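You operate a simulated robot arm through the tools that you are given. There is no shell and no other tool. Be economical: measure what you need, move in short steps, check, and stop when the job is done.

You run a simulated robot arm. Do the job below in one go: nothing can be reset, and whatever is moved stays where it is left.

TASK
Stir the red-handled beaker even at the stir ticket's speed.
Fine: plate 3; the white stir bar goes in before the stir starts; stir knob and switch end off.

The check looks at the end state, three seconds after you hand in, the way a careful person would. Anything else that was tipped, shoved, dropped, spilled or broken makes it a failure.

THE ROBOT
A 6-joint arm with a two-finger parallel gripper, fixed in place. Base frame: the origin is at the foot of the arm, x ahead of it, y to its left, z up. Readings come in m, rad, newtons and seconds.
With the tool pointing down near the work surface it reaches from about 0.32 to 0.7 m from the base axis. Its first joint turns from -2.897 to 2.897 rad. Payload 4.1 kg.
The TCP is the grasp point between the finger pads, 0.023 m short of the fingertips. In the tool frame z runs along the fingers and y along their closing line. The gripper opens to 0.094 m. The fingers are 0.038 m wide and 0.01 m thick; the gripper's body (0.054 by 0.096 m) begins 0.039 m behind the TCP.
Orientation is that of the tool frame in the base frame, as a unit quaternion [w, x, y, z]. With the fingers straight down and closing along the base's y, the tool's x points along the base's -x, its y along +y and its z along -z.

THE INTERFACE
- The arm moves only by the tool arm_command. Its argument "plan" is a list of rows, each an object of numbers (a shift or turn left out is 0, a gripper value left out holds the last): "dx", "dy", "dz": the shift along the tool's x, y, z in units of 40 mm (1.0 is 40 mm); "wx", "wy", "wz": the turn, a rotation vector about the tool's x, y, z in units of 6 degrees (1.0 is 6 degrees). In form: [{"dx": .., "dy": .., "dz": .., "wx": .., "wy": .., "wz": ..}, ...]. A call has 1 to 12 rows; each row shifts and turns the commanded pose from where the row before left it, along the tool's axes as they then stand. "hand" is the finger opening in m, from 0 to 0.094, set as the call begins (left out, the last holds). A call with a number of a shift or a turn outside -1 to 1 is refused whole. Rows are played at 5 a second. More than 0.05 m and 0.15 rad between two rows, or a gripper value outside its range, and nothing of the call is played. Where a pose cannot be reached the arm comes as near as it can. A force on the tool above 40 N (or 10 N above the force at the start of the call, whichever is more), or a blocked arm, ends the call early, and 0.2 s more pass. The fingers move at their own pace (about 0.045 m/s each) and stop on an object; they squeeze with about 38 N. The grip force told is the motor's: it shows also when the fingers shut on nothing. Time passes only in rows, and 0.2 s behind the last, so rows that do not move let the fingers close. The reply holds the time, the measured pose of the TCP, the force on the tool along the base axes, the opening and the grip force, in the units named above and with some noise, with the torque about the TCP (base axes, N m) and any sound that the robot's microphone picked up, and new pictures: "pictures" is both (left out), scene, wrist or none.
- Cameras (640 x 400 px; columns grow to the right, rows downward): "scene" is fixed at [0.2162, 0.5001, 1.7006]; the picture's right is [-0.71, -0.71, 0.00], its down [-0.69, 0.69, -0.20] and it looks along [0.14, -0.14, -0.98] (base axes); focal length 240 px, centre (320, 200). "wrist" rides on the gripper at [0.086, 0.016, -0.074] in the tool frame; the picture's right is [-0.18, 0.98, 0.00], its down [-0.58, -0.11, -0.81] and it looks along [-0.79, -0.15, 0.59] (tool axes); focal length 243 px, centre (320, 200). There is no depth. A picture from a camera that has moved, and an enlarged one, comes with that camera's place and axes in the base frame and with its lens. The place of the scene camera against the robot may be out by one fixed shift of up to 0.025 m in any direction.
- move_column(by): slides the trunk up (or, below 0, down) by that many m; the arm rides with it, the base frame stays. It gives what a move gives, with no picture.
- enlarge(camera, box): a new picture of the part [left, top, right, bottom] of that camera's present view, enlarged. The clock stands still meanwhile.
- hand_in(): hands the job in; it is judged then, once.

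Go step by step. Nothing tells you positions but the pictures and the camera data: compare them with the known pose of the tool, close in by small moves and look again before you grip or let go. The budget is 120 turns and 200 pictures, counting those below and the enlarged ones. Unless the task says otherwise, let go and move clear before handing in, and close with one line.

The tools are called after "Request:" by a JSON object that holds its "name" and its "arguments". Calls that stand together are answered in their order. arm_command: Moves the arm, as the interface text tells. Its arguments: {"type":"object","properties":{"plan":{"type":"array","items":{"type":"object","properties":{"dx":{"type":"number"},"dy":{"type":"number"},"dz":{"type":"number"},"wx":{"type":"number"},"wy":{"type":"number"},"wz":{"type":"number"}}}},"hand":{"type":"number"},"pictures":{"type":"string","enum":["both","scene","wrist","none"]}},"required":["plan"]} The other tools are called the same way: move_column (by) slides the trunk up or down; enlarge (camera, box) takes an enlarged picture of a part of a camera's view; hand_in () hands the job in.

At the start:

```text
t: 0.0
ee_pos: [0.2333, 0.2462, 1.3777]
tcp_rot: [0.0, 0.0, 1.0, 0.001]
wrist_force: [0.0, 0.2, 0.4]
moment: [0.0, 0.0, -0.01]
finger_gap: 0.094
grip_force: 0.0
trunk travel left (down, up): [-0.525, 0.065]
```

scene: 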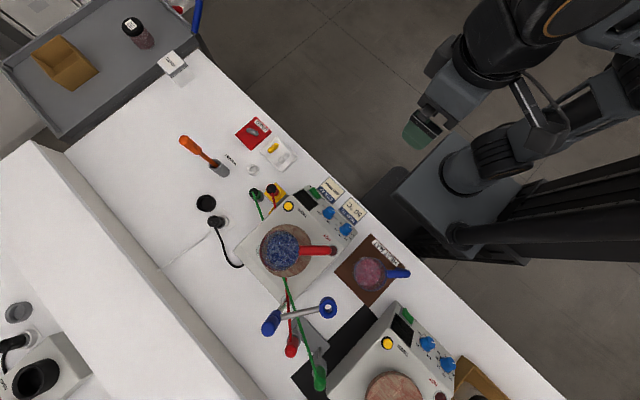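
wrist: 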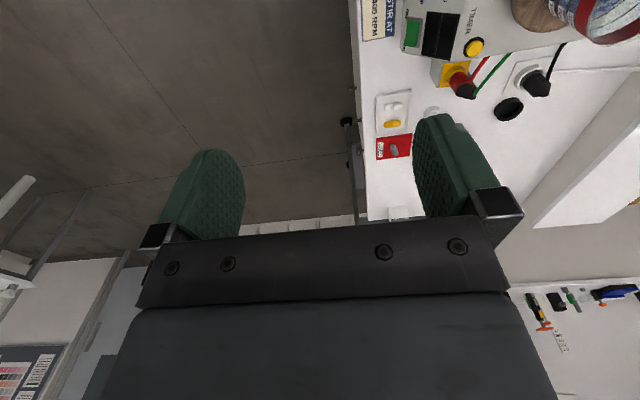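

I see a bench with two stirrer plates, a red-handled beaker on one of them, labels and a tray with stir bars. I'll enlarge the key parts first.

Request:
{"name": "enlarge", "arguments": {"camera": "scene", "box": [220, 170, 380, 270]}}

Request:
{"name": "enlarge", "arguments": {"camera": "scene", "box": [170, 100, 330, 200]}}

Request:
{"name": "enlarge", "arguments": {"camera": "scene", "box": [320, 220, 544, 400]}}

Request:
{"name": "enlarge", "arguments": {"camera": "wrist", "box": [350, 0, 640, 181]}}

```text
4.00 times, centred on (300, 220) of scene
camera zoom: at [0.2162, 0.5001, 1.7006], right [-0.71, -0.71, 0.0], down [-0.69, 0.69, -0.2], along [0.14, -0.14, -0.98], focal length 962 px, centre (400, 120)
```

zoom: 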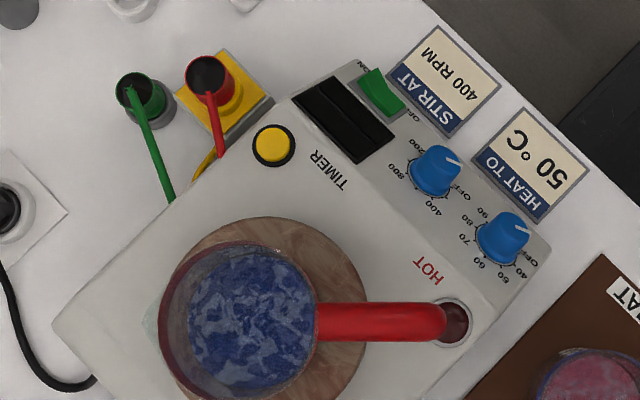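

```text
4.00 times, centred on (250, 150) of scene
camera zoom: at [0.2162, 0.5001, 1.7006], right [-0.71, -0.71, 0.0], down [-0.69, 0.69, -0.2], along [0.14, -0.14, -0.98], focal length 962 px, centre (600, 400)
```

zoom: 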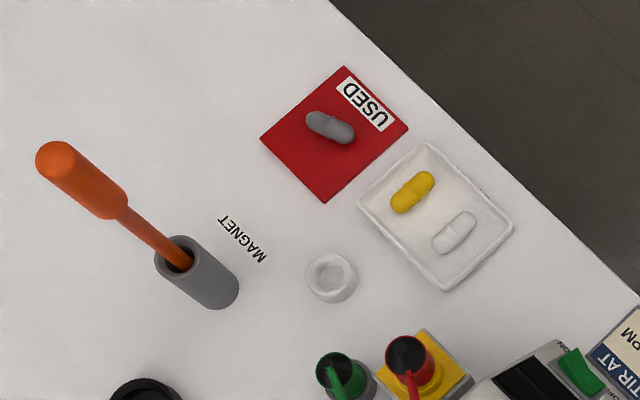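

```text
2.22 times, centred on (432, 310) of scene
camera zoom: at [0.2162, 0.5001, 1.7006], right [-0.71, -0.71, 0.0], down [-0.69, 0.69, -0.2], along [0.14, -0.14, -0.98], focal length 534 px, centre (71, -44)
```

zoom: 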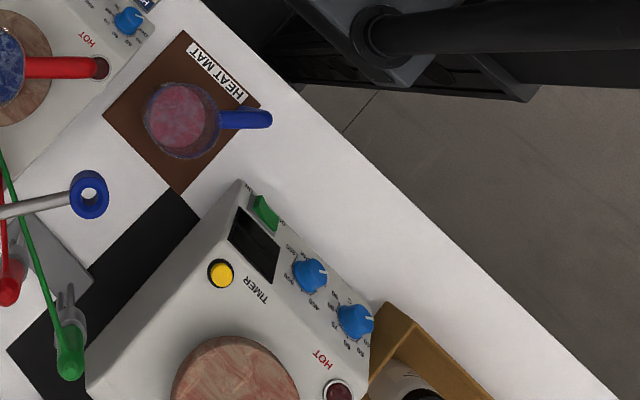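

```text
2.21 times, centred on (495, 90) of wrist
camera zoom: at [0.1464, 0.2627, 1.4521], right [0.18, 0.98, 0.0], down [0.58, -0.11, 0.81], along [0.79, -0.15, -0.59], focal length 535 px, centre (-66, 442)
```

zoom: 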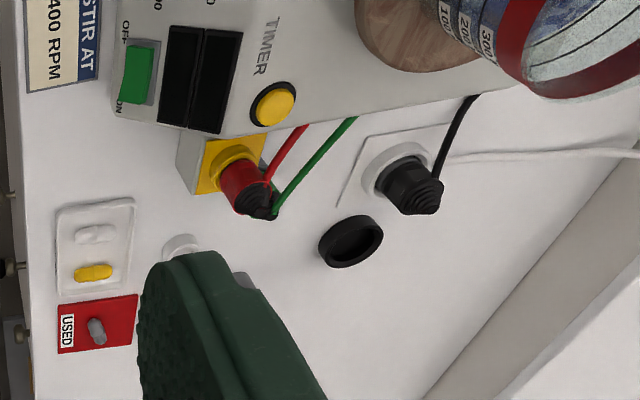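

The bench surface looks to be at z≈0.91, running along x at y>0.33. I'll turn the wrist to look at the bench and search for the plate numbers.

Request:
{"name": "arm_command", "arguments": {"plan": [{"wz": -1}, {"wz": -1}, {"wz": -1}, {"wz": -1}, {"wz": -1}, {"wz": -1}, {"wz": -1}, {"wz": -1}, {"wz": -1}, {"wz": -1}, {"wz": -1}, {"wz": -1}], "pictures": "wrist"}}

```text
t: 2.6
ee_pos: [0.2346, 0.2444, 1.3787]
tcp_rot: [0.0, -0.589, 0.808, 0.0]
wrist_force: [0.5, 0.8, 0.8]
moment: [0.0, -0.01, -0.02]
finger_gap: 0.0942
grip_force: 0.1
trunk travel left (down, up): [-0.525, 0.065]
camera wrist: at [0.1911, 0.1688, 1.4522], right [-0.88, 0.48, 0.0], down [0.28, 0.52, 0.81], along [0.39, 0.71, -0.59], focal length 243 px, centre (320, 200)
```

wrist: 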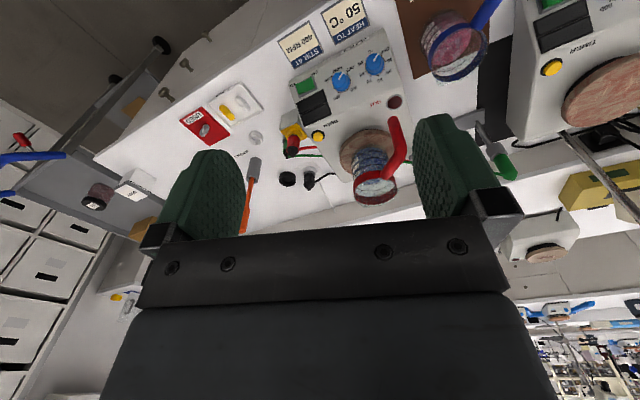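

The wrist view is upside down but covers both plates. I'll enlarge it.

Request:
{"name": "enlarge", "arguments": {"camera": "wrist", "box": [260, 0, 420, 100]}}

Request:
{"name": "enlarge", "arguments": {"camera": "wrist", "box": [260, 100, 420, 200]}}

Request:
{"name": "enlarge", "arguments": {"camera": "wrist", "box": [400, 0, 640, 150]}}

Request:
{"name": "enlarge", "arguments": {"camera": "wrist", "box": [480, 120, 640, 270]}}

```text
4.00 times, centred on (340, 50) of wrist
camera zoom: at [0.1911, 0.1688, 1.4522], right [-0.88, 0.48, 0.0], down [0.28, 0.52, 0.81], along [0.39, 0.71, -0.59], focal length 970 px, centre (240, 800)
```

zoom: 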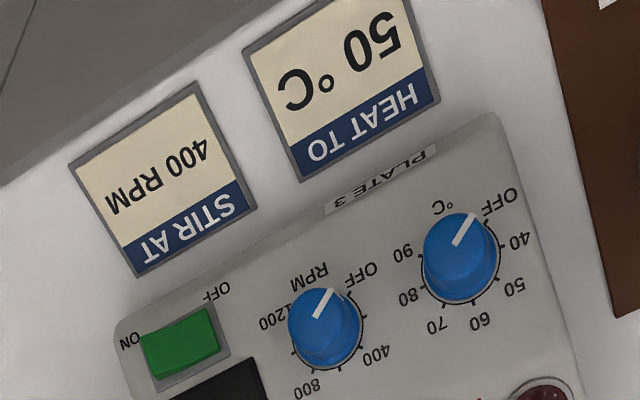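

```text
4.00 times, centred on (340, 150) of wrist
camera zoom: at [0.1911, 0.1688, 1.4522], right [-0.88, 0.48, 0.0], down [0.28, 0.52, 0.81], along [0.39, 0.71, -0.59], focal length 970 px, centre (240, 400)
```

zoom: 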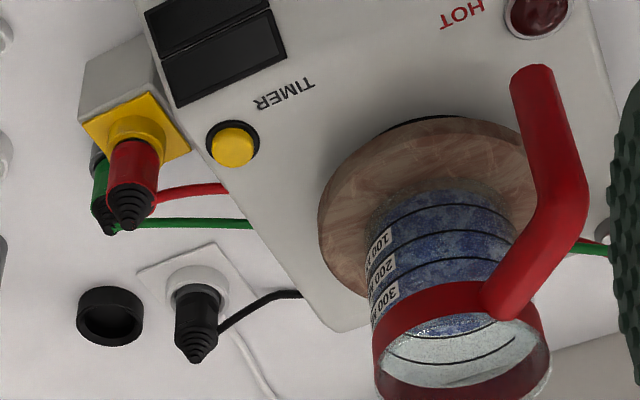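

```text
2.67 times, centred on (520, 75) of wrist
camera zoom: at [0.1911, 0.1688, 1.4522], right [-0.88, 0.48, 0.0], down [0.28, 0.52, 0.81], along [0.39, 0.71, -0.59], focal length 647 px, centre (-213, 533)
```

zoom: 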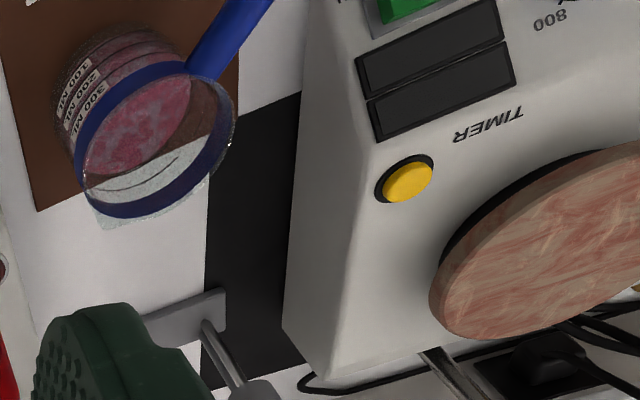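

```text
2.67 times, centred on (560, 195) of wrist
camera zoom: at [0.1911, 0.1688, 1.4522], right [-0.88, 0.48, 0.0], down [0.28, 0.52, 0.81], along [0.39, 0.71, -0.59], focal length 647 px, centre (-320, 213)
```

zoom: 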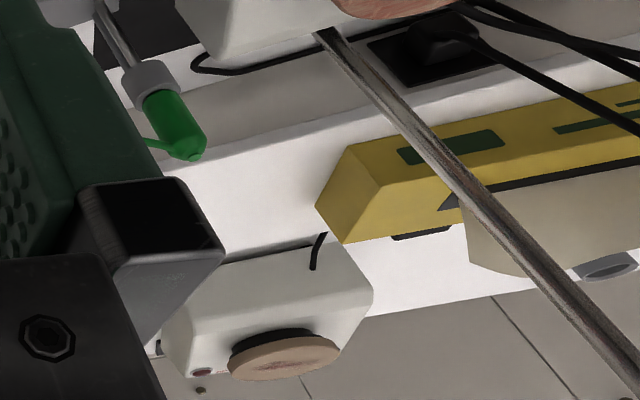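

The beaker already sits on plate 3 (stir ticket 400 RPM, the knobs look OFF). First I'll lower the trunk part-way so the stir bar can be reached.

Request:
{"name": "move_column", "arguments": {"by": -0.25}}

Request:
{"name": "enlarge", "arguments": {"camera": "scene", "box": [160, 60, 480, 260]}}

Request:
{"name": "enlarge", "arguments": {"camera": "wrist", "box": [0, 0, 640, 400]}}

```text
t: 5.2
ee_pos: [0.2348, 0.2445, 1.1279]
tcp_rot: [0.001, -0.588, 0.809, 0.0]
wrist_force: [0.8, 0.7, 0.4]
moment: [-0.01, -0.01, -0.04]
finger_gap: 0.0942
grip_force: 0.1
trunk travel left (down, up): [-0.275, 0.315]
```

```text
2.00 times, centred on (320, 160) of scene
camera zoom: at [0.2162, 0.5001, 1.7006], right [-0.71, -0.71, 0.0], down [-0.69, 0.69, -0.2], along [0.14, -0.14, -0.98], focal length 481 px, centre (320, 280)
```

zoom: 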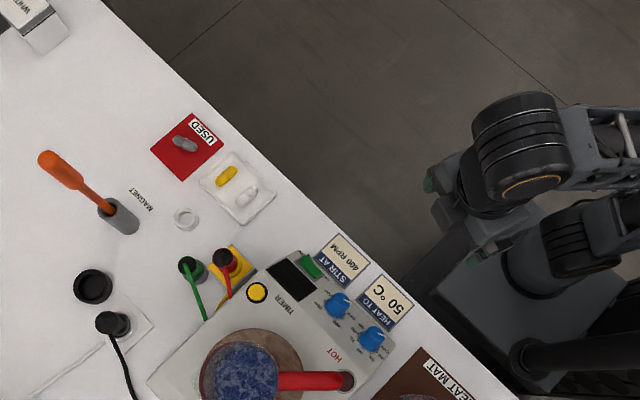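

```text
1.00 times, centred on (320, 200) of wrist (not enlarged: the box is as wide or as high as the picture)
camera zoom: at [0.191, 0.1688, 1.2022], right [-0.88, 0.48, 0.0], down [0.28, 0.52, 0.81], along [0.39, 0.71, -0.59], focal length 243 px, centre (320, 200)
```

zoom: 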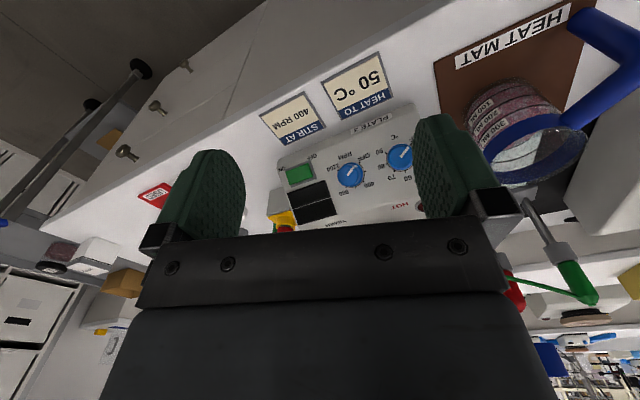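

The white bar is at about (0.515, 0.375) with its length nearly along y. I'll align the closing line along x and move above it.

Request:
{"name": "arm_command", "arguments": {"plan": [{"wz": -1}, {"wz": -0.5}, {"dx": -0.5, "dy": -0.8}, {"dx": -0.5, "dy": -0.8}, {"dx": -0.5, "dy": -0.8}, {"dx": -0.5, "dy": -0.8}, {"dx": -0.5, "dy": -0.8}, {"dx": -0.5, "dy": -0.8}, {"dx": -0.5, "dy": -0.8}, {"dx": -0.5, "dy": -0.8}, {}], "hand": 0.03}}

```text
t: 7.6
ee_pos: [0.4631, 0.3242, 1.061]
tcp_rot: [0.002, -0.65, 0.76, -0.001]
wrist_force: [0.9, -0.1, -0.4]
moment: [-0.02, -0.01, 0.01]
finger_gap: 0.03
grip_force: 0.0
out of reach, approached as far as the arm can: row 6, 7, 8, 9, 10
trunk travel left (down, up): [-0.275, 0.315]
camera wrist: at [0.4317, 0.2429, 1.136], right [-0.94, 0.34, 0.0], down [0.2, 0.56, 0.81], along [0.27, 0.76, -0.59], focal length 243 px, centre (320, 200)
```

scene: 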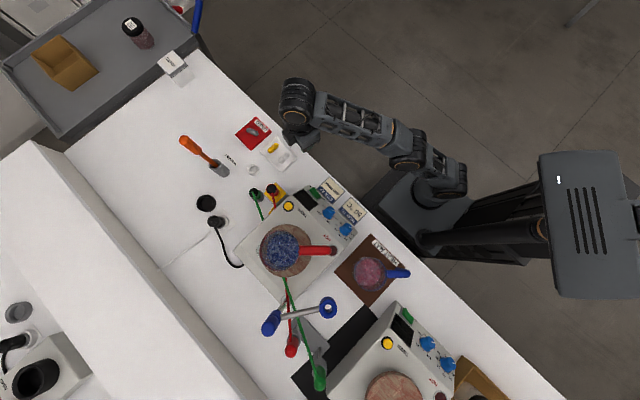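
wrist: 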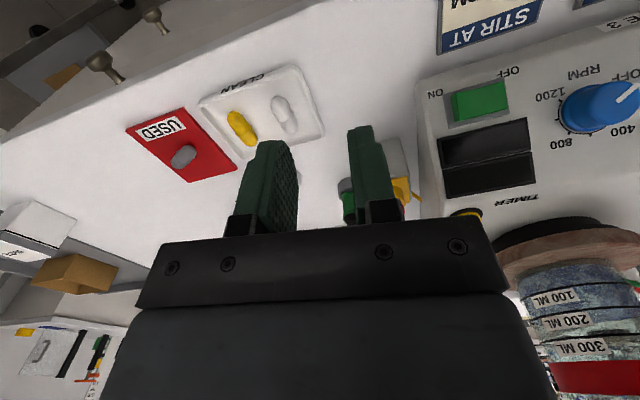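

The bar triangulates to about (0.518, 0.376, 0.909). I was at the edge of reach at that height, so I'll try a small descent to see where the commanded pose stands.

Request:
{"name": "arm_command", "arguments": {"plan": [{"dz": 0.5, "wz": -0.6}, {}], "pictures": "none"}}

```text
t: 8.2
ee_pos: [0.4621, 0.3248, 1.0418]
tcp_rot: [0.0, -0.673, 0.74, 0.0]
wrist_force: [0.8, -0.5, -0.1]
moment: [0.04, 0.02, 0.0]
finger_gap: 0.0298
grip_force: 0.0
trunk travel left (down, up): [-0.275, 0.315]
```

The commanded pose follows the measured one. I'll descend to about z 0.99 above the bar.

Request:
{"name": "arm_command", "arguments": {"plan": [{"dz": 0.65}, {"dz": 0.65}, {"dx": -0.7, "dy": -0.64}, {"dx": -0.7, "dy": -0.64}, {}], "pictures": "wrist"}}

```text
t: 9.4
ee_pos: [0.5038, 0.3631, 0.9795]
tcp_rot: [0.0, -0.674, 0.739, 0.001]
wrist_force: [-0.3, -0.6, 0.0]
moment: [0.02, -0.02, 0.01]
finger_gap: 0.0301
grip_force: 0.0
out of reach, approached as far as the arm can: row 4
trunk travel left (down, up): [-0.275, 0.315]
camera wrist: at [0.4784, 0.2798, 1.0539], right [-0.96, 0.28, 0.0], down [0.16, 0.57, 0.81], along [0.22, 0.77, -0.59], focal length 243 px, centre (320, 200)
```

wrist: 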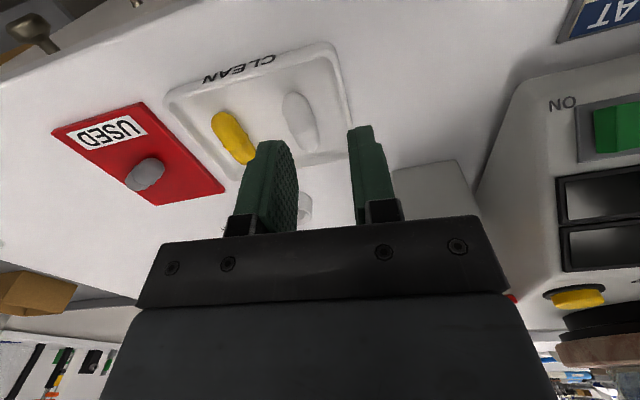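

Reach is limiting again, so I'll raise the trunk 0.1 m and then descend, which extends the reach. The bar's refined position is (0.520, 0.377), along y.

Request:
{"name": "move_column", "arguments": {"by": 0.1}}

Request:
{"name": "arm_command", "arguments": {"plan": [{"dz": 0.9, "wz": -0.45}, {"dz": 0.9, "wz": -0.45}, {"dx": -0.35, "dy": -0.4}, {}], "pictures": "wrist"}}

```text
t: 10.7
ee_pos: [0.5045, 0.3638, 1.078]
tcp_rot: [0.0, -0.673, 0.74, 0.0]
wrist_force: [-0.3, 0.0, 0.3]
moment: [-0.03, -0.02, 0.01]
finger_gap: 0.03
grip_force: 0.1
trunk travel left (down, up): [-0.375, 0.215]
```

```text
t: 11.7
ee_pos: [0.5189, 0.3759, 1.0078]
tcp_rot: [0.001, 0.707, -0.707, 0.0]
wrist_force: [0.1, 0.2, 0.6]
moment: [0.01, 0.0, -0.03]
finger_gap: 0.03
grip_force: 0.1
trunk travel left (down, up): [-0.375, 0.215]
camera wrist: at [0.501, 0.2911, 1.0825], right [-0.98, 0.18, 0.0], down [0.11, 0.58, 0.81], along [0.15, 0.79, -0.59], focal length 243 px, centre (320, 200)
```

wrist: 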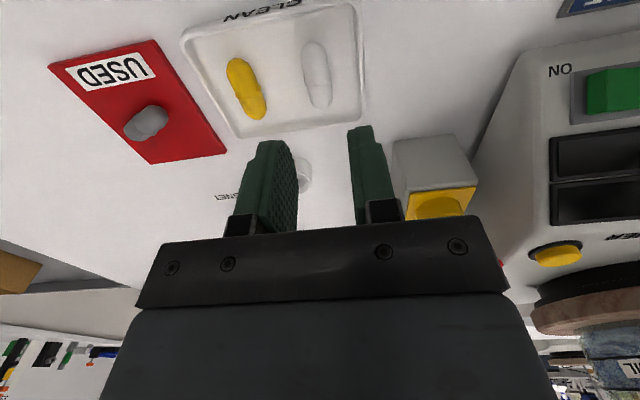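

I'm right above the bar. I'll descend to just over it and check.

Request:
{"name": "arm_command", "arguments": {"plan": [{"dz": 0.85}, {"dz": 0.8}, {}], "pictures": "wrist"}}

```text
t: 12.5
ee_pos: [0.5188, 0.3773, 0.9395]
tcp_rot: [0.0, 0.708, -0.706, 0.0]
wrist_force: [0.0, 0.8, -0.3]
moment: [0.0, 0.04, 0.03]
finger_gap: 0.0303
grip_force: 0.1
trunk travel left (down, up): [-0.375, 0.215]
camera wrist: at [0.5009, 0.2919, 1.0149], right [-0.98, 0.18, 0.0], down [0.11, 0.58, 0.81], along [0.15, 0.79, -0.59], focal length 243 px, centre (320, 200)
```

wrist: 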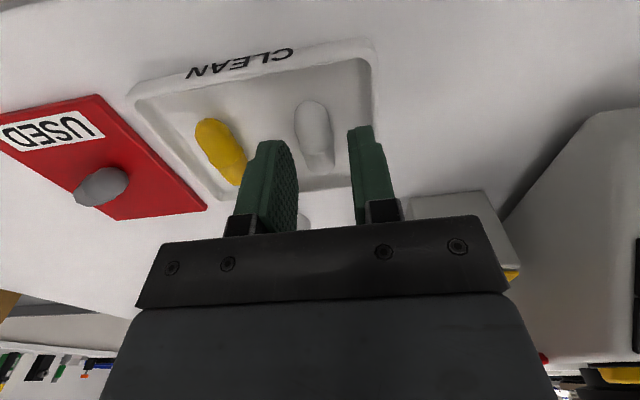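

The bar lies centred between the fingers. I'll go down about 1 cm and close.

Request:
{"name": "arm_command", "arguments": {"plan": [{"dz": 0.28}, {}], "pictures": "none"}}

Request:
{"name": "arm_command", "arguments": {"plan": [{}, {}, {}], "hand": 0.0, "pictures": "wrist"}}

```text
t: 13.1
ee_pos: [0.5191, 0.3759, 0.9305]
tcp_rot: [-0.001, 0.708, -0.707, 0.0]
wrist_force: [-0.6, 0.2, 1.1]
moment: [-0.01, -0.02, -0.02]
finger_gap: 0.0301
grip_force: 0.1
trunk travel left (down, up): [-0.375, 0.215]
```

```text
t: 13.9
ee_pos: [0.5197, 0.3764, 0.9294]
tcp_rot: [-0.001, -0.707, 0.707, 0.0]
wrist_force: [0.7, 0.1, -0.3]
moment: [-0.02, 0.01, -0.02]
finger_gap: 0.0143
grip_force: 38.5
trunk travel left (down, up): [-0.375, 0.215]
camera wrist: at [0.5019, 0.292, 1.0047], right [-0.98, 0.18, 0.0], down [0.11, 0.58, 0.81], along [0.15, 0.79, -0.59], focal length 243 px, centre (320, 200)
```

wrist: 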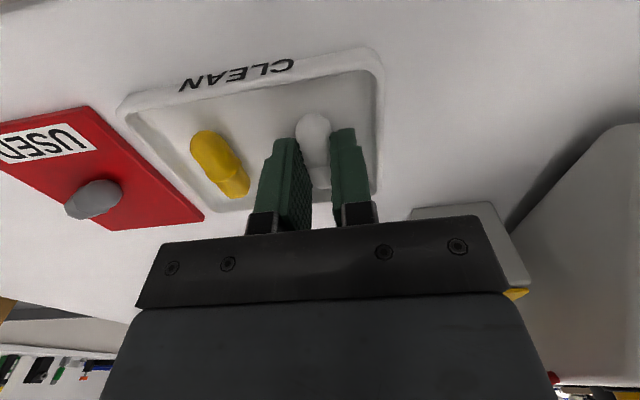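

The bar is held (14 mm gap). I'll raise the trunk fully, then look.

Request:
{"name": "move_column", "arguments": {"by": 0.213}}

Request:
{"name": "arm_command", "arguments": {"plan": [{"dz": -0.8}, {"dz": -0.8}, {}], "pictures": "both"}}

```text
t: 16.2
ee_pos: [0.52, 0.3766, 1.1433]
tcp_rot: [0.0, -0.707, 0.707, 0.0]
wrist_force: [0.1, -0.5, 0.1]
moment: [-0.03, -0.01, -0.02]
finger_gap: 0.0144
grip_force: 38.2
trunk travel left (down, up): [-0.588, 0.002]
```

```text
t: 17.0
ee_pos: [0.5194, 0.3764, 1.2062]
tcp_rot: [0.0, -0.707, 0.707, -0.001]
wrist_force: [-0.4, 0.2, -0.1]
moment: [0.0, -0.01, 0.02]
finger_gap: 0.0141
grip_force: 38.1
trunk travel left (down, up): [-0.588, 0.002]
camera wrist: at [0.5022, 0.2918, 1.2818], right [-0.98, 0.18, 0.0], down [0.11, 0.58, 0.81], along [0.15, 0.79, -0.59], focal length 243 px, centre (320, 200)
```

scene: 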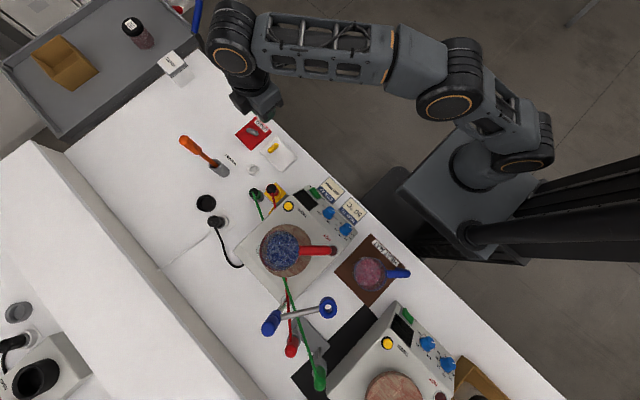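
wrist: 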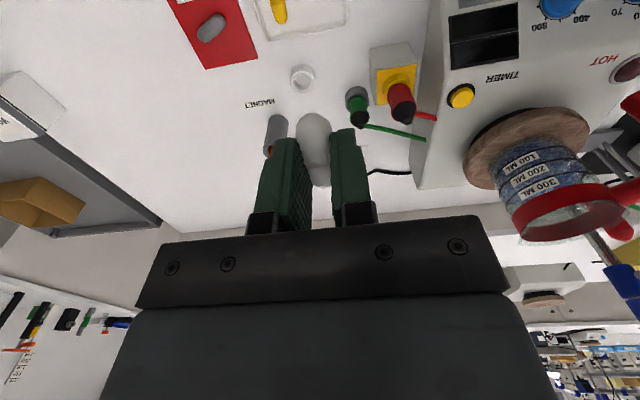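

Next I'll move toward the beaker at z≈1.2, stopping short in front of it to measure the rim.

Request:
{"name": "arm_command", "arguments": {"plan": [{"dx": -0.39, "dy": 0.91}, {"dx": -0.39, "dy": 0.91}, {"dx": -0.39, "dy": 0.91}, {"dx": -0.39, "dy": 0.91}, {"dx": -0.39, "dy": 0.91}, {"dx": -0.39, "dy": 0.91}, {}], "pictures": "both"}}

```text
t: 18.6
ee_pos: [0.3038, 0.4699, 1.2076]
tcp_rot: [-0.001, -0.707, 0.707, 0.0]
wrist_force: [0.6, 0.3, -0.3]
moment: [0.02, 0.01, -0.02]
finger_gap: 0.014
grip_force: 38.2
trunk travel left (down, up): [-0.588, 0.002]
camera wrist: at [0.2856, 0.3848, 1.282], right [-0.98, 0.18, 0.0], down [0.11, 0.58, 0.81], along [0.15, 0.79, -0.59], focal length 243 px, centre (320, 200)
```

scene: 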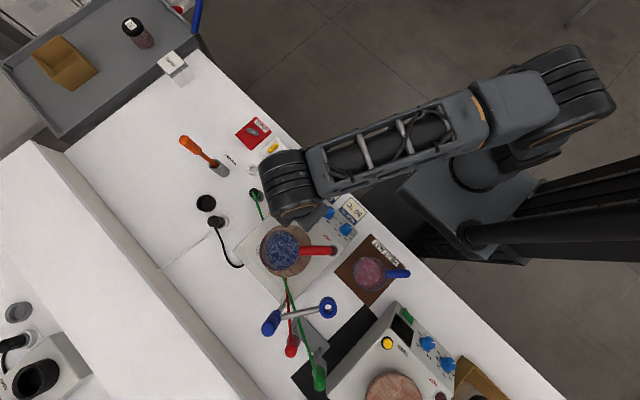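
wrist: 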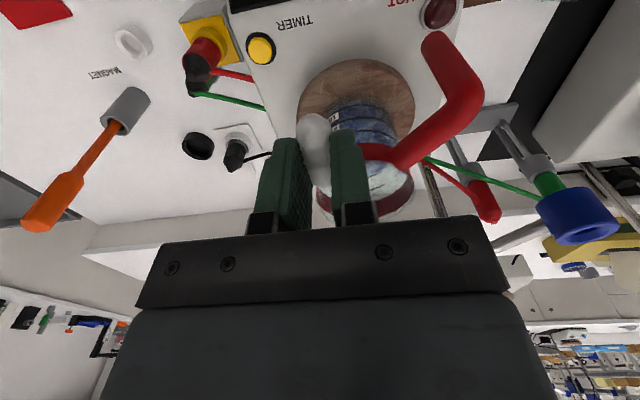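

I need the rim more precisely, so I'll enlarge it.

Request:
{"name": "enlarge", "arguments": {"camera": "wrist", "box": [280, 40, 520, 240]}}

Request:
{"name": "enlarge", "arguments": {"camera": "scene", "box": [230, 190, 390, 290]}}

```text
2.00 times, centred on (400, 140) of wrist
camera zoom: at [0.2856, 0.3848, 1.282], right [-0.98, 0.18, 0.0], down [0.11, 0.58, 0.81], along [0.15, 0.79, -0.59], focal length 485 px, centre (160, 320)
```

zoom: 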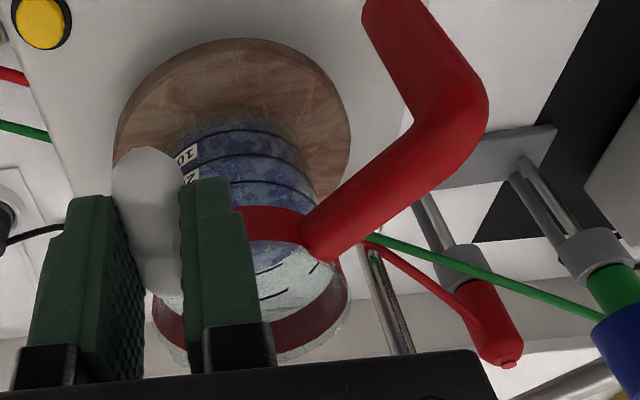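

```text
4.00 times, centred on (310, 240) of scene
camera zoom: at [0.2162, 0.5001, 1.7006], right [-0.71, -0.71, 0.0], down [-0.69, 0.69, -0.2], along [0.14, -0.14, -0.98], focal length 962 px, centre (360, 40)
```

zoom: 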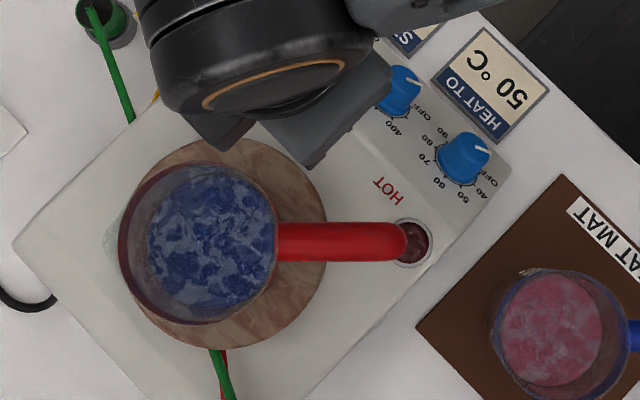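

The rim is at about (0.273, 0.572, 1.146) with radius ≈44 mm. I'll move over its centre at the same height.

Request:
{"name": "arm_command", "arguments": {"plan": [{"dx": -0.64, "dy": 0.19}, {"dx": -0.64, "dy": 0.19}, {"dx": -0.64, "dy": 0.19}, {"dx": -0.64, "dy": 0.2}, {}], "pictures": "both"}}

```text
t: 19.8
ee_pos: [0.2681, 0.5714, 1.2078]
tcp_rot: [0.0, -0.707, 0.708, 0.0]
wrist_force: [0.3, 0.8, -1.0]
moment: [0.01, 0.0, 0.01]
finger_gap: 0.0141
grip_force: 37.9
trunk travel left (down, up): [-0.588, 0.002]
camera wrist: at [0.2516, 0.4868, 1.2827], right [-0.98, 0.18, 0.0], down [0.11, 0.58, 0.81], along [0.15, 0.79, -0.59], focal length 243 px, centre (320, 200)
```

scene: 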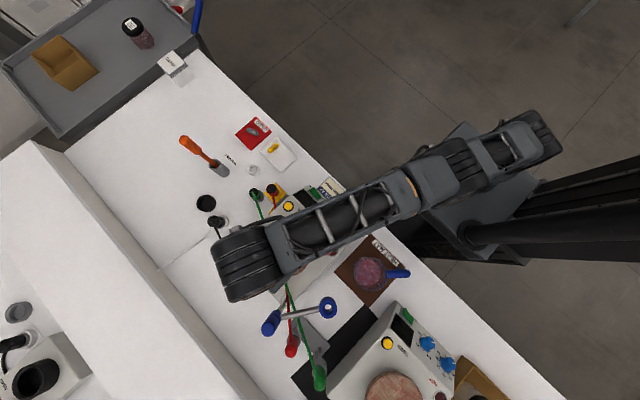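
wrist: 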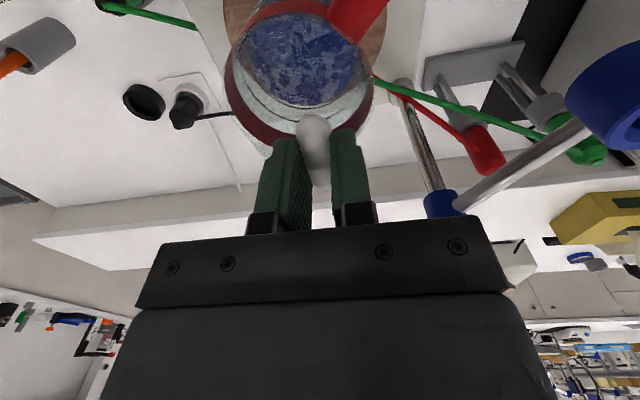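

The rim centre refines to (0.275, 0.562). I'll adjust and descend with the tips about 2 cm inside.

Request:
{"name": "arm_command", "arguments": {"plan": [{"dx": 0.23, "dy": -0.17}, {"dz": 0.5}, {"dz": 0.5}, {}], "pictures": "wrist"}}

```text
t: 20.8
ee_pos: [0.2747, 0.5631, 1.1672]
tcp_rot: [0.0, -0.707, 0.707, 0.0]
wrist_force: [0.1, -0.2, -0.2]
moment: [0.0, -0.04, 0.01]
finger_gap: 0.014
grip_force: 37.9
trunk travel left (down, up): [-0.588, 0.002]
camera wrist: at [0.2581, 0.4783, 1.2421], right [-0.98, 0.18, 0.0], down [0.11, 0.58, 0.81], along [0.15, 0.79, -0.59], focal length 243 px, centre (320, 200)
```

wrist: 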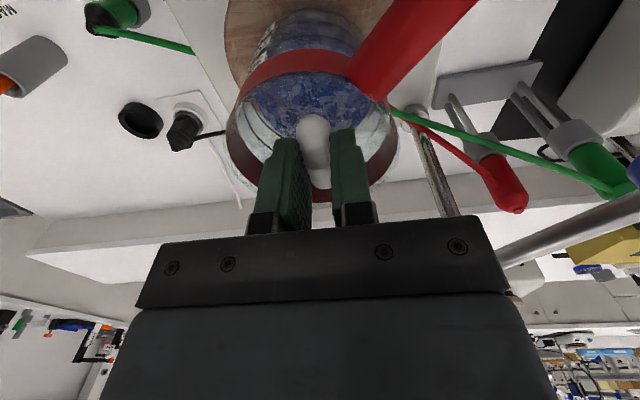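

It's well centred. I'll go down 2 cm more and let go with a small opening.

Request:
{"name": "arm_command", "arguments": {"plan": [{"dz": 0.3}, {"dz": 0.3}, {}], "pictures": "none"}}

Request:
{"name": "arm_command", "arguments": {"plan": [{}, {}, {}], "hand": 0.03, "pictures": "wrist"}}

```text
t: 21.6
ee_pos: [0.2769, 0.5652, 1.1429]
tcp_rot: [0.0, -0.706, 0.708, 0.0]
wrist_force: [-0.5, -0.2, 0.0]
moment: [-0.01, 0.02, 0.0]
finger_gap: 0.0142
grip_force: 37.8
trunk travel left (down, up): [-0.588, 0.002]
```

```text
t: 22.4
ee_pos: [0.2766, 0.5637, 1.1444]
tcp_rot: [-0.001, 0.707, -0.707, 0.0]
wrist_force: [0.7, -0.6, -0.3]
moment: [-0.01, 0.03, 0.0]
finger_gap: 0.03
grip_force: 0.0
trunk travel left (down, up): [-0.588, 0.002]
camera wrist: at [0.259, 0.479, 1.2184], right [-0.98, 0.18, 0.0], down [0.11, 0.58, 0.81], along [0.15, 0.79, -0.59], focal length 243 px, centre (320, 200)
```

wrist: 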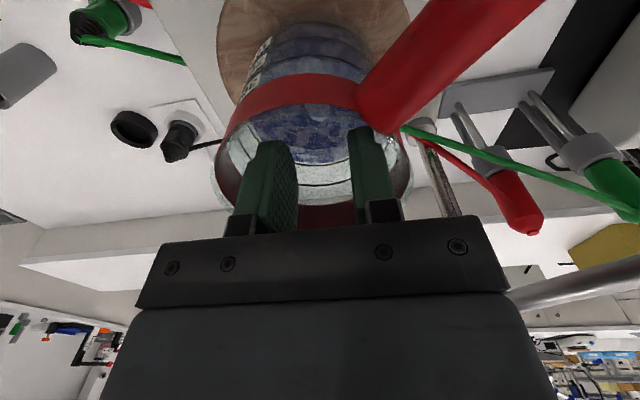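

The bar has dropped in. I'll lift out and back off to look at the control panel.

Request:
{"name": "arm_command", "arguments": {"plan": [{"dz": -0.8}, {"dz": -0.8}, {"dz": -0.4}, {"dx": 0.9}, {"dx": 0.9}, {"dx": 0.9}, {"dx": 0.9}, {"dx": 0.9}, {}], "pictures": "both"}}

```text
t: 24.4
ee_pos: [0.2767, 0.382, 1.2226]
tcp_rot: [0.0, -0.707, 0.707, 0.0]
wrist_force: [0.2, 0.0, 0.9]
moment: [0.0, 0.03, -0.01]
finger_gap: 0.0302
grip_force: 0.0
trunk travel left (down, up): [-0.588, 0.002]
camera wrist: at [0.2591, 0.2969, 1.2975], right [-0.98, 0.18, 0.0], down [0.11, 0.58, 0.81], along [0.15, 0.79, -0.59], focal length 243 px, centre (320, 200)
```

scene: 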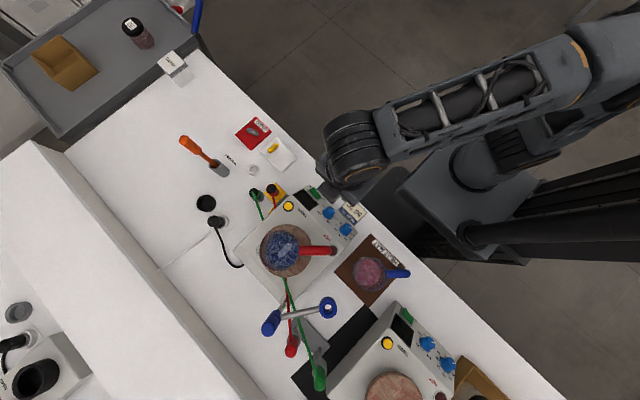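
wrist: 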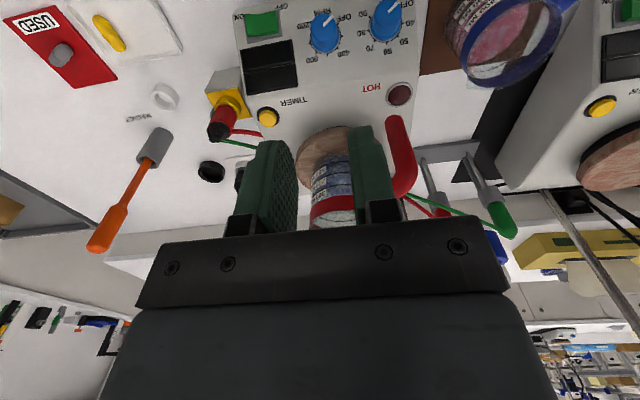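

I'll back off a bit more and look down at the panel.

Request:
{"name": "arm_command", "arguments": {"plan": [{"dx": 0.9}, {"dx": 0.9}, {"dx": 0.4}, {}], "pictures": "none"}}

Request:
{"name": "enlarge", "arguments": {"camera": "wrist", "box": [220, 0, 420, 125]}}

Request:
{"name": "enlarge", "arguments": {"camera": "scene", "box": [250, 200, 350, 290]}}

```text
t: 25.4
ee_pos: [0.277, 0.2946, 1.2231]
tcp_rot: [0.0, -0.707, 0.707, 0.0]
wrist_force: [-0.1, -0.1, 1.1]
moment: [-0.03, -0.02, 0.01]
finger_gap: 0.0302
grip_force: 0.1
trunk travel left (down, up): [-0.588, 0.002]
```

```text
3.20 times, centred on (320, 62) of wrist
camera zoom: at [0.2592, 0.2097, 1.2973], right [-0.98, 0.18, 0.0], down [0.11, 0.58, 0.81], along [0.15, 0.79, -0.59], focal length 776 px, centre (320, 640)
```

zoom: 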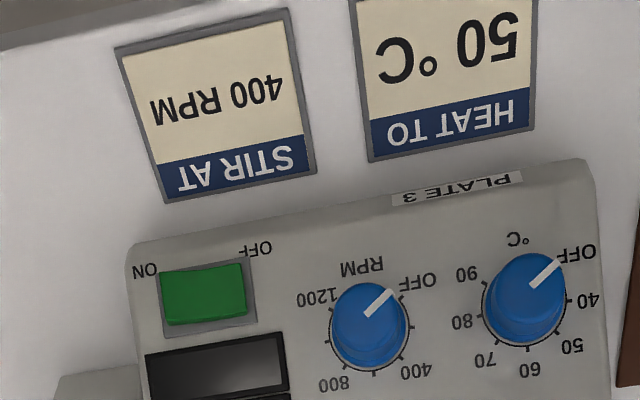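

```text
4.44 times, centred on (300, 245) of scene
camera zoom: at [0.2162, 0.5001, 1.7006], right [-0.71, -0.71, 0.0], down [-0.69, 0.69, -0.2], along [0.14, -0.14, -0.98], focal length 1069 px, centre (409, 0)
```

zoom: 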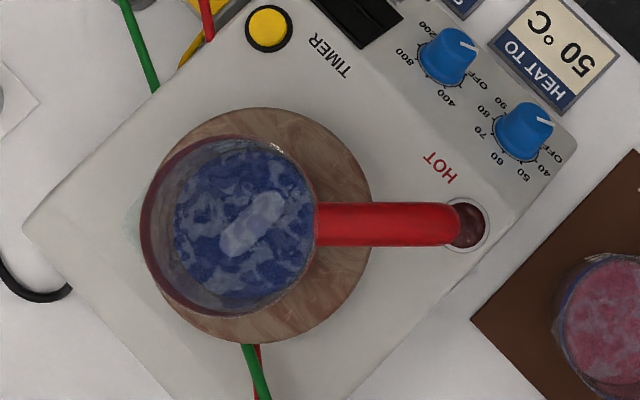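

The bar lies in the beaker. The stir knob is at about (0.273, 0.409, 0.975) pointing to OFF, with 400 at 90° clockwise, and the switch is at about (0.344, 0.383). I'll close the fingers and move over the switch.

Request:
{"name": "arm_command", "arguments": {"plan": [{"dx": -0.5, "dy": -0.67}, {"dx": -0.5, "dy": -0.67}, {"dx": -0.4, "dy": -0.66}, {"dz": 0.9}, {"dz": 0.9}, {"dz": 0.9}, {"dz": 0.9}, {}], "hand": 0.0, "pictures": "wrist"}}

Request:
{"name": "enlarge", "arguments": {"camera": "wrist", "box": [240, 0, 440, 125]}}

```text
t: 27.2
ee_pos: [0.3574, 0.3511, 1.0792]
tcp_rot: [0.0, -0.707, 0.707, 0.0]
wrist_force: [-0.2, 0.3, -0.1]
moment: [-0.02, -0.01, 0.01]
finger_gap: 0.0
grip_force: 38.1
trunk travel left (down, up): [-0.588, 0.002]
camera wrist: at [0.3396, 0.2664, 1.1539], right [-0.98, 0.18, 0.0], down [0.11, 0.58, 0.81], along [0.15, 0.79, -0.59], focal length 243 px, centre (320, 200)
```

wrist: 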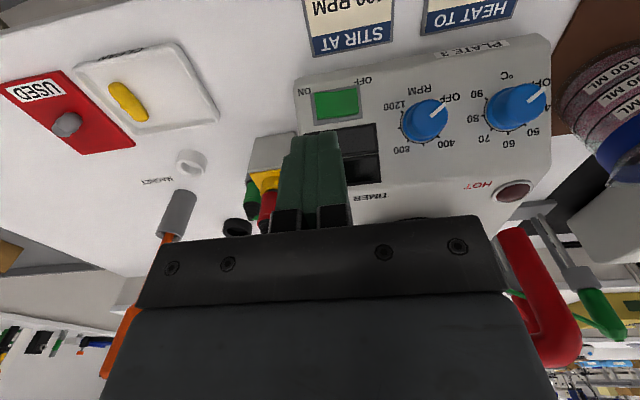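

```text
3.20 times, centred on (340, 62) of wrist
camera zoom: at [0.3396, 0.2664, 1.1539], right [-0.98, 0.18, 0.0], down [0.11, 0.58, 0.81], along [0.15, 0.79, -0.59], focal length 776 px, centre (256, 640)
```

zoom: 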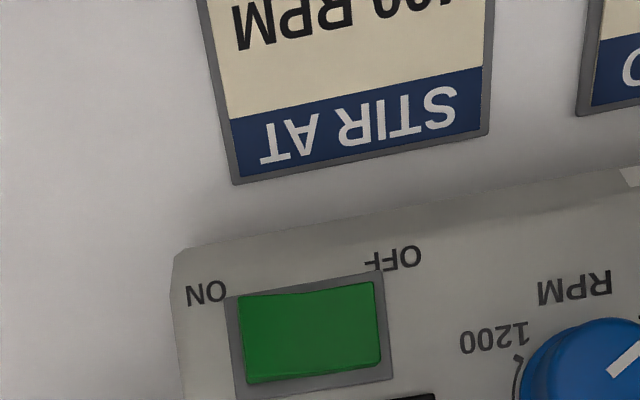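

The switch spans x 0.329–0.364 with the ON end at +x, centred on y 0.383. I'll align over the ON end and descend near it.

Request:
{"name": "arm_command", "arguments": {"plan": [{"dx": -0.8, "dy": -0.06}, {"dz": 0.9}, {"dz": 0.9}, {}], "pictures": "wrist"}}

Request:
{"name": "enlarge", "arguments": {"camera": "wrist", "box": [220, 60, 440, 200]}}

```text
t: 28.2
ee_pos: [0.359, 0.3832, 1.0079]
tcp_rot: [0.0, -0.707, 0.708, 0.0]
wrist_force: [-0.3, 0.2, 0.1]
moment: [-0.02, 0.0, -0.02]
finger_gap: 0.0
grip_force: 37.6
trunk travel left (down, up): [-0.588, 0.002]
camera wrist: at [0.3411, 0.2978, 1.0821], right [-0.98, 0.18, 0.0], down [0.11, 0.58, 0.81], along [0.15, 0.79, -0.59], focal length 243 px, centre (320, 200)
```

wrist: 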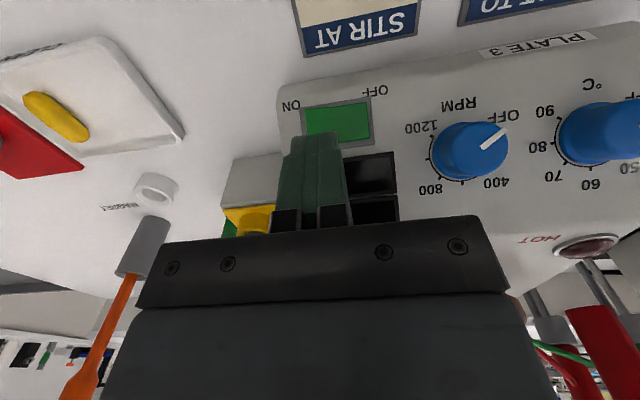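

```text
2.86 times, centred on (330, 130) of wrist
camera zoom: at [0.3411, 0.2978, 1.0821], right [-0.98, 0.18, 0.0], down [0.11, 0.58, 0.81], along [0.15, 0.79, -0.59], focal length 693 px, centre (291, 400)
```

zoom: 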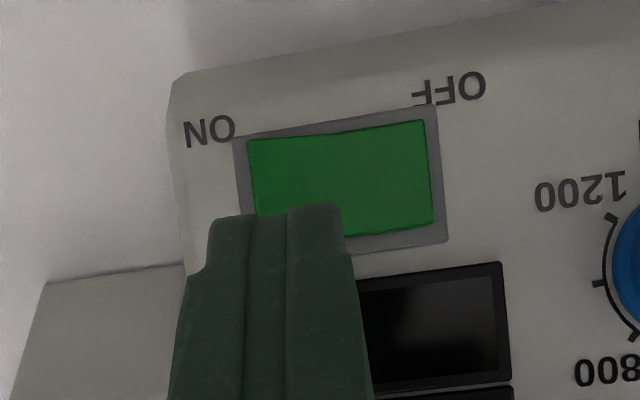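

Aligned with the ON half. I'll press down in small steps.

Request:
{"name": "arm_command", "arguments": {"plan": [{"dz": 0.2}, {"dz": 0.15}, {"dz": 0.1}, {"dz": 0.1}, {}], "pictures": "wrist"}}

Request:
{"name": "enlarge", "arguments": {"camera": "wrist", "box": [220, 60, 440, 200]}}

```text
t: 29.4
ee_pos: [0.3611, 0.3874, 0.9872]
tcp_rot: [-0.004, 0.708, -0.707, -0.001]
wrist_force: [9.9, 14.4, 22.8]
moment: [0.57, -0.37, 0.08]
finger_gap: 0.0003
grip_force: 37.9
trunk travel left (down, up): [-0.588, 0.002]
camera wrist: at [0.3435, 0.3008, 1.0613], right [-0.98, 0.18, 0.0], down [0.1, 0.58, 0.81], along [0.15, 0.8, -0.59], focal length 243 px, centre (320, 200)
```

wrist: 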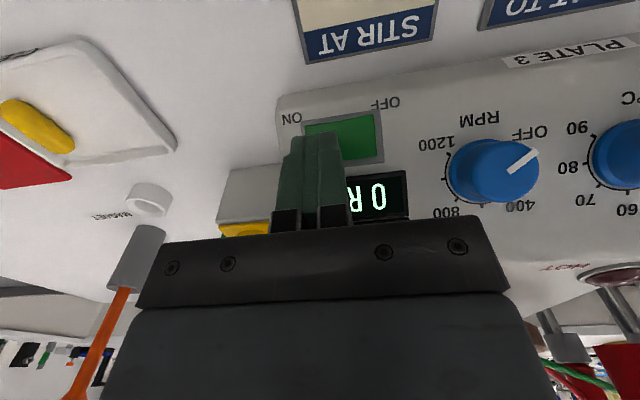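

```text
2.86 times, centred on (330, 130) of wrist
camera zoom: at [0.3435, 0.3008, 1.0613], right [-0.98, 0.18, 0.0], down [0.1, 0.58, 0.81], along [0.15, 0.8, -0.59], focal length 693 px, centre (291, 400)
```

zoom: 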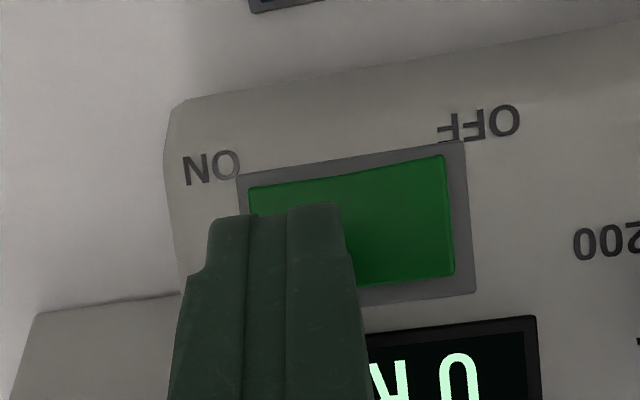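

The display lit up ("0 R…"), so the switch is on. I'll lift and go above the stir knob with the tool turned to yaw 135°.

Request:
{"name": "arm_command", "arguments": {"plan": [{"dz": -0.8}, {"dz": -0.8}, {"dz": -0.8}, {}], "pictures": "none"}}

Request:
{"name": "arm_command", "arguments": {"plan": [{"dx": -0.1, "dy": 0.55}, {"dx": -0.1, "dy": 0.55}, {"dx": -0.1, "dy": 0.55}, {"dx": -0.1, "dy": 0.5}, {"wz": -0.9}, {"wz": -0.9}, {"wz": -0.9}, {"wz": -0.9}, {"wz": -0.9}, {"wz": -1}, {"wz": -1}, {"wz": -1}], "hand": 0.06, "pictures": "both"}}

Request:
{"name": "enlarge", "arguments": {"camera": "wrist", "box": [200, 0, 440, 150]}}

```text
t: 30.4
ee_pos: [0.3603, 0.3845, 1.0806]
tcp_rot: [0.0, 0.707, -0.707, 0.0]
wrist_force: [0.1, 0.2, -0.6]
moment: [-0.02, 0.03, 0.0]
finger_gap: 0.0
grip_force: 37.9
trunk travel left (down, up): [-0.588, 0.002]
```

```text
t: 33.0
ee_pos: [0.2728, 0.4003, 1.0812]
tcp_rot: [0.0, 0.924, -0.382, -0.001]
wrist_force: [-0.9, -0.3, -0.7]
moment: [0.0, 0.03, -0.02]
finger_gap: 0.0599
grip_force: 0.0
trunk travel left (down, up): [-0.588, 0.002]
camera wrist: at [0.3216, 0.329, 1.1559], right [-0.82, -0.57, 0.0], down [-0.34, 0.49, 0.81], along [-0.46, 0.66, -0.59], focal length 243 px, centre (320, 200)
```

scene: 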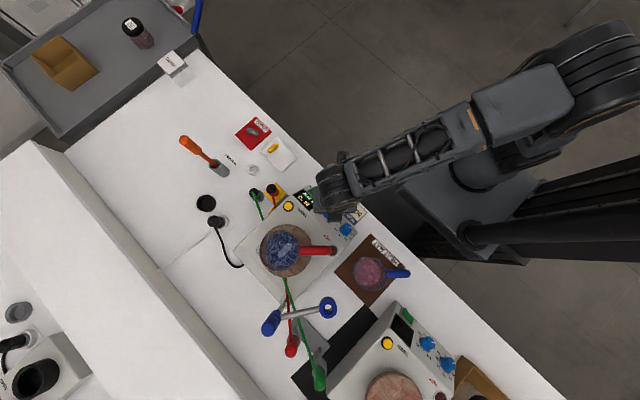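
wrist: 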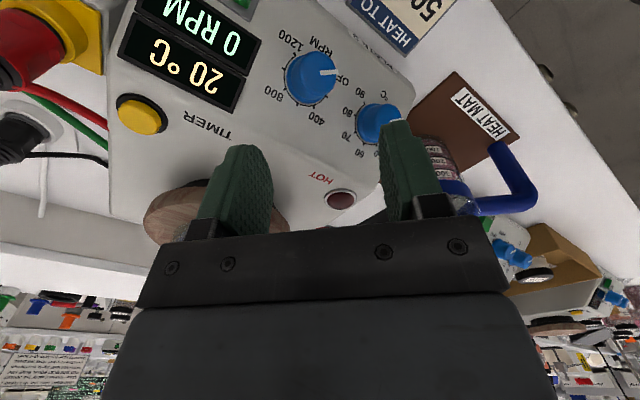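

```text
2.67 times, centred on (320, 75) of wrist
camera zoom: at [0.3216, 0.329, 1.1559], right [-0.82, -0.57, 0.0], down [-0.34, 0.49, 0.81], along [-0.46, 0.66, -0.59], focal length 647 px, centre (320, 533)
```

zoom: 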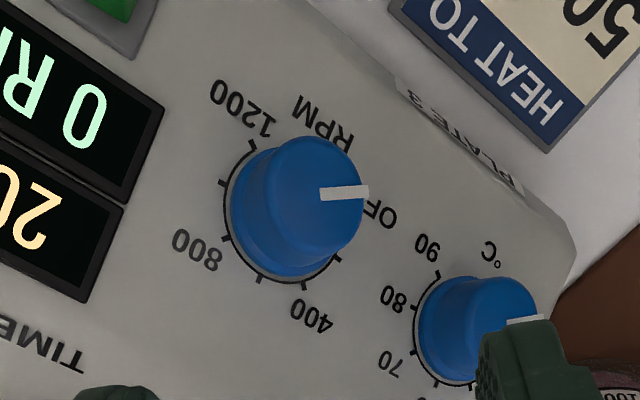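

Stir display reads 0 RPM. The knob axis might be tilted, so I'll look closer at the knob.

Request:
{"name": "enlarge", "arguments": {"camera": "wrist", "box": [270, 30, 370, 120]}}

Request:
{"name": "enlarge", "arguments": {"camera": "scene", "box": [310, 180, 410, 260]}}

```text
4.44 times, centred on (320, 75) of wrist
camera zoom: at [0.3216, 0.329, 1.1559], right [-0.82, -0.57, 0.0], down [-0.34, 0.49, 0.81], along [-0.46, 0.66, -0.59], focal length 1078 px, centre (320, 756)
```

zoom: 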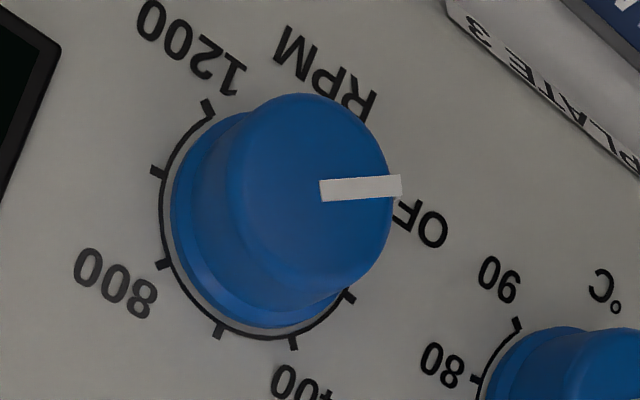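

```text
5.00 times, centred on (360, 220) of scene
camera zoom: at [0.2162, 0.5001, 1.7006], right [-0.71, -0.71, 0.0], down [-0.69, 0.69, -0.2], along [0.14, -0.14, -0.98], focal length 1202 px, centre (120, 100)
```

zoom: 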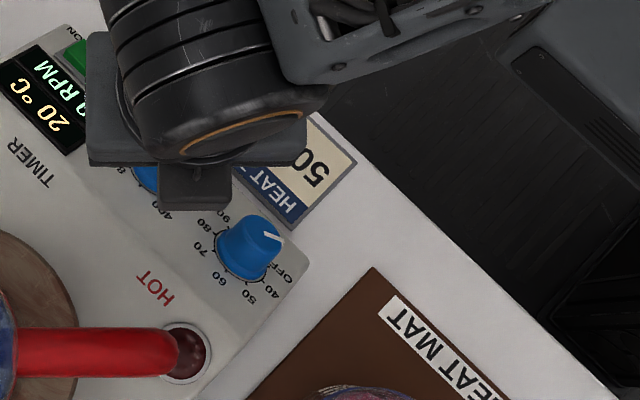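

The pictures show that the control panel slopes about 45° toward the robot, with the knob axis tilted toward -y (base at about (0.274, 0.417, 0.966)). I'll back away, return to yaw 90°, and tilt the tool 45° to match the knob axis.

Request:
{"name": "arm_command", "arguments": {"plan": [{"wz": 1}, {"wz": 1}, {"wz": 1}, {"wz": 1}, {"wz": 1}, {"wz": 1}, {"wz": 1}, {"wz": 0.5}, {"dx": 0.8}, {"dx": 0.8}, {"dx": 0.8}], "pictures": "none"}}

Request:
{"name": "arm_command", "arguments": {"plan": [{"wy": -0.8}, {"wy": -0.8}, {"wy": -0.8}, {"wy": -0.8}, {"wy": -0.8}, {"wy": -0.8}, {"wy": -0.9}, {"wy": -0.9}, {"wy": -0.9}, {}], "pictures": "both"}}

```text
t: 35.4
ee_pos: [0.2721, 0.3024, 1.0811]
tcp_rot: [0.0, 0.707, -0.707, 0.0]
wrist_force: [-0.8, 0.0, 0.1]
moment: [0.01, 0.0, 0.02]
finger_gap: 0.0599
grip_force: 0.1
trunk travel left (down, up): [-0.588, 0.002]
```

```text
t: 37.6
ee_pos: [0.2733, 0.3035, 1.0815]
tcp_rot: [-0.27, 0.653, -0.653, -0.271]
wrist_force: [0.8, 0.2, -0.6]
moment: [-0.04, 0.02, 0.03]
finger_gap: 0.0601
grip_force: 0.2
trunk travel left (down, up): [-0.588, 0.002]
camera wrist: at [0.2555, 0.1913, 1.0726], right [-0.98, 0.13, 0.13], down [0.11, -0.16, 0.98], along [0.15, 0.98, 0.14], focal length 243 px, centre (320, 200)
```

scene: 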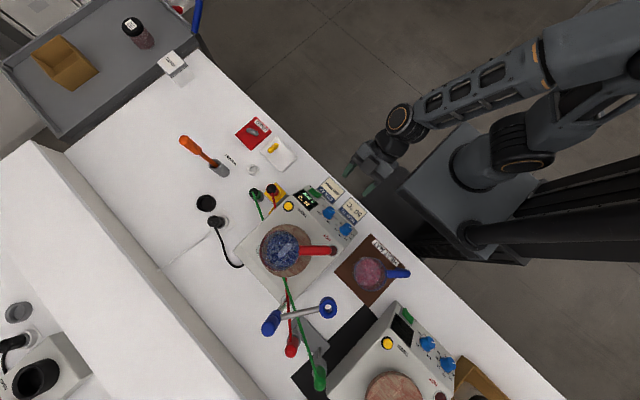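
wrist: 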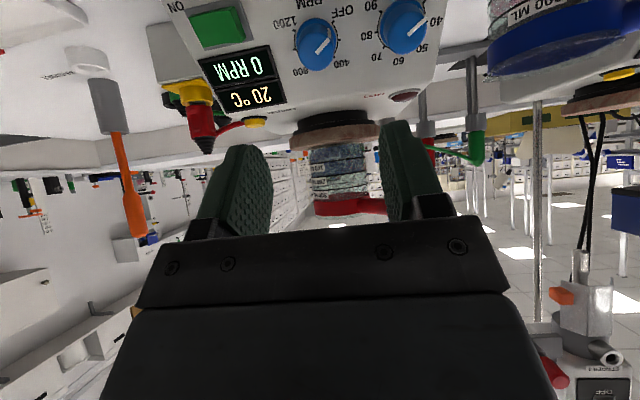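

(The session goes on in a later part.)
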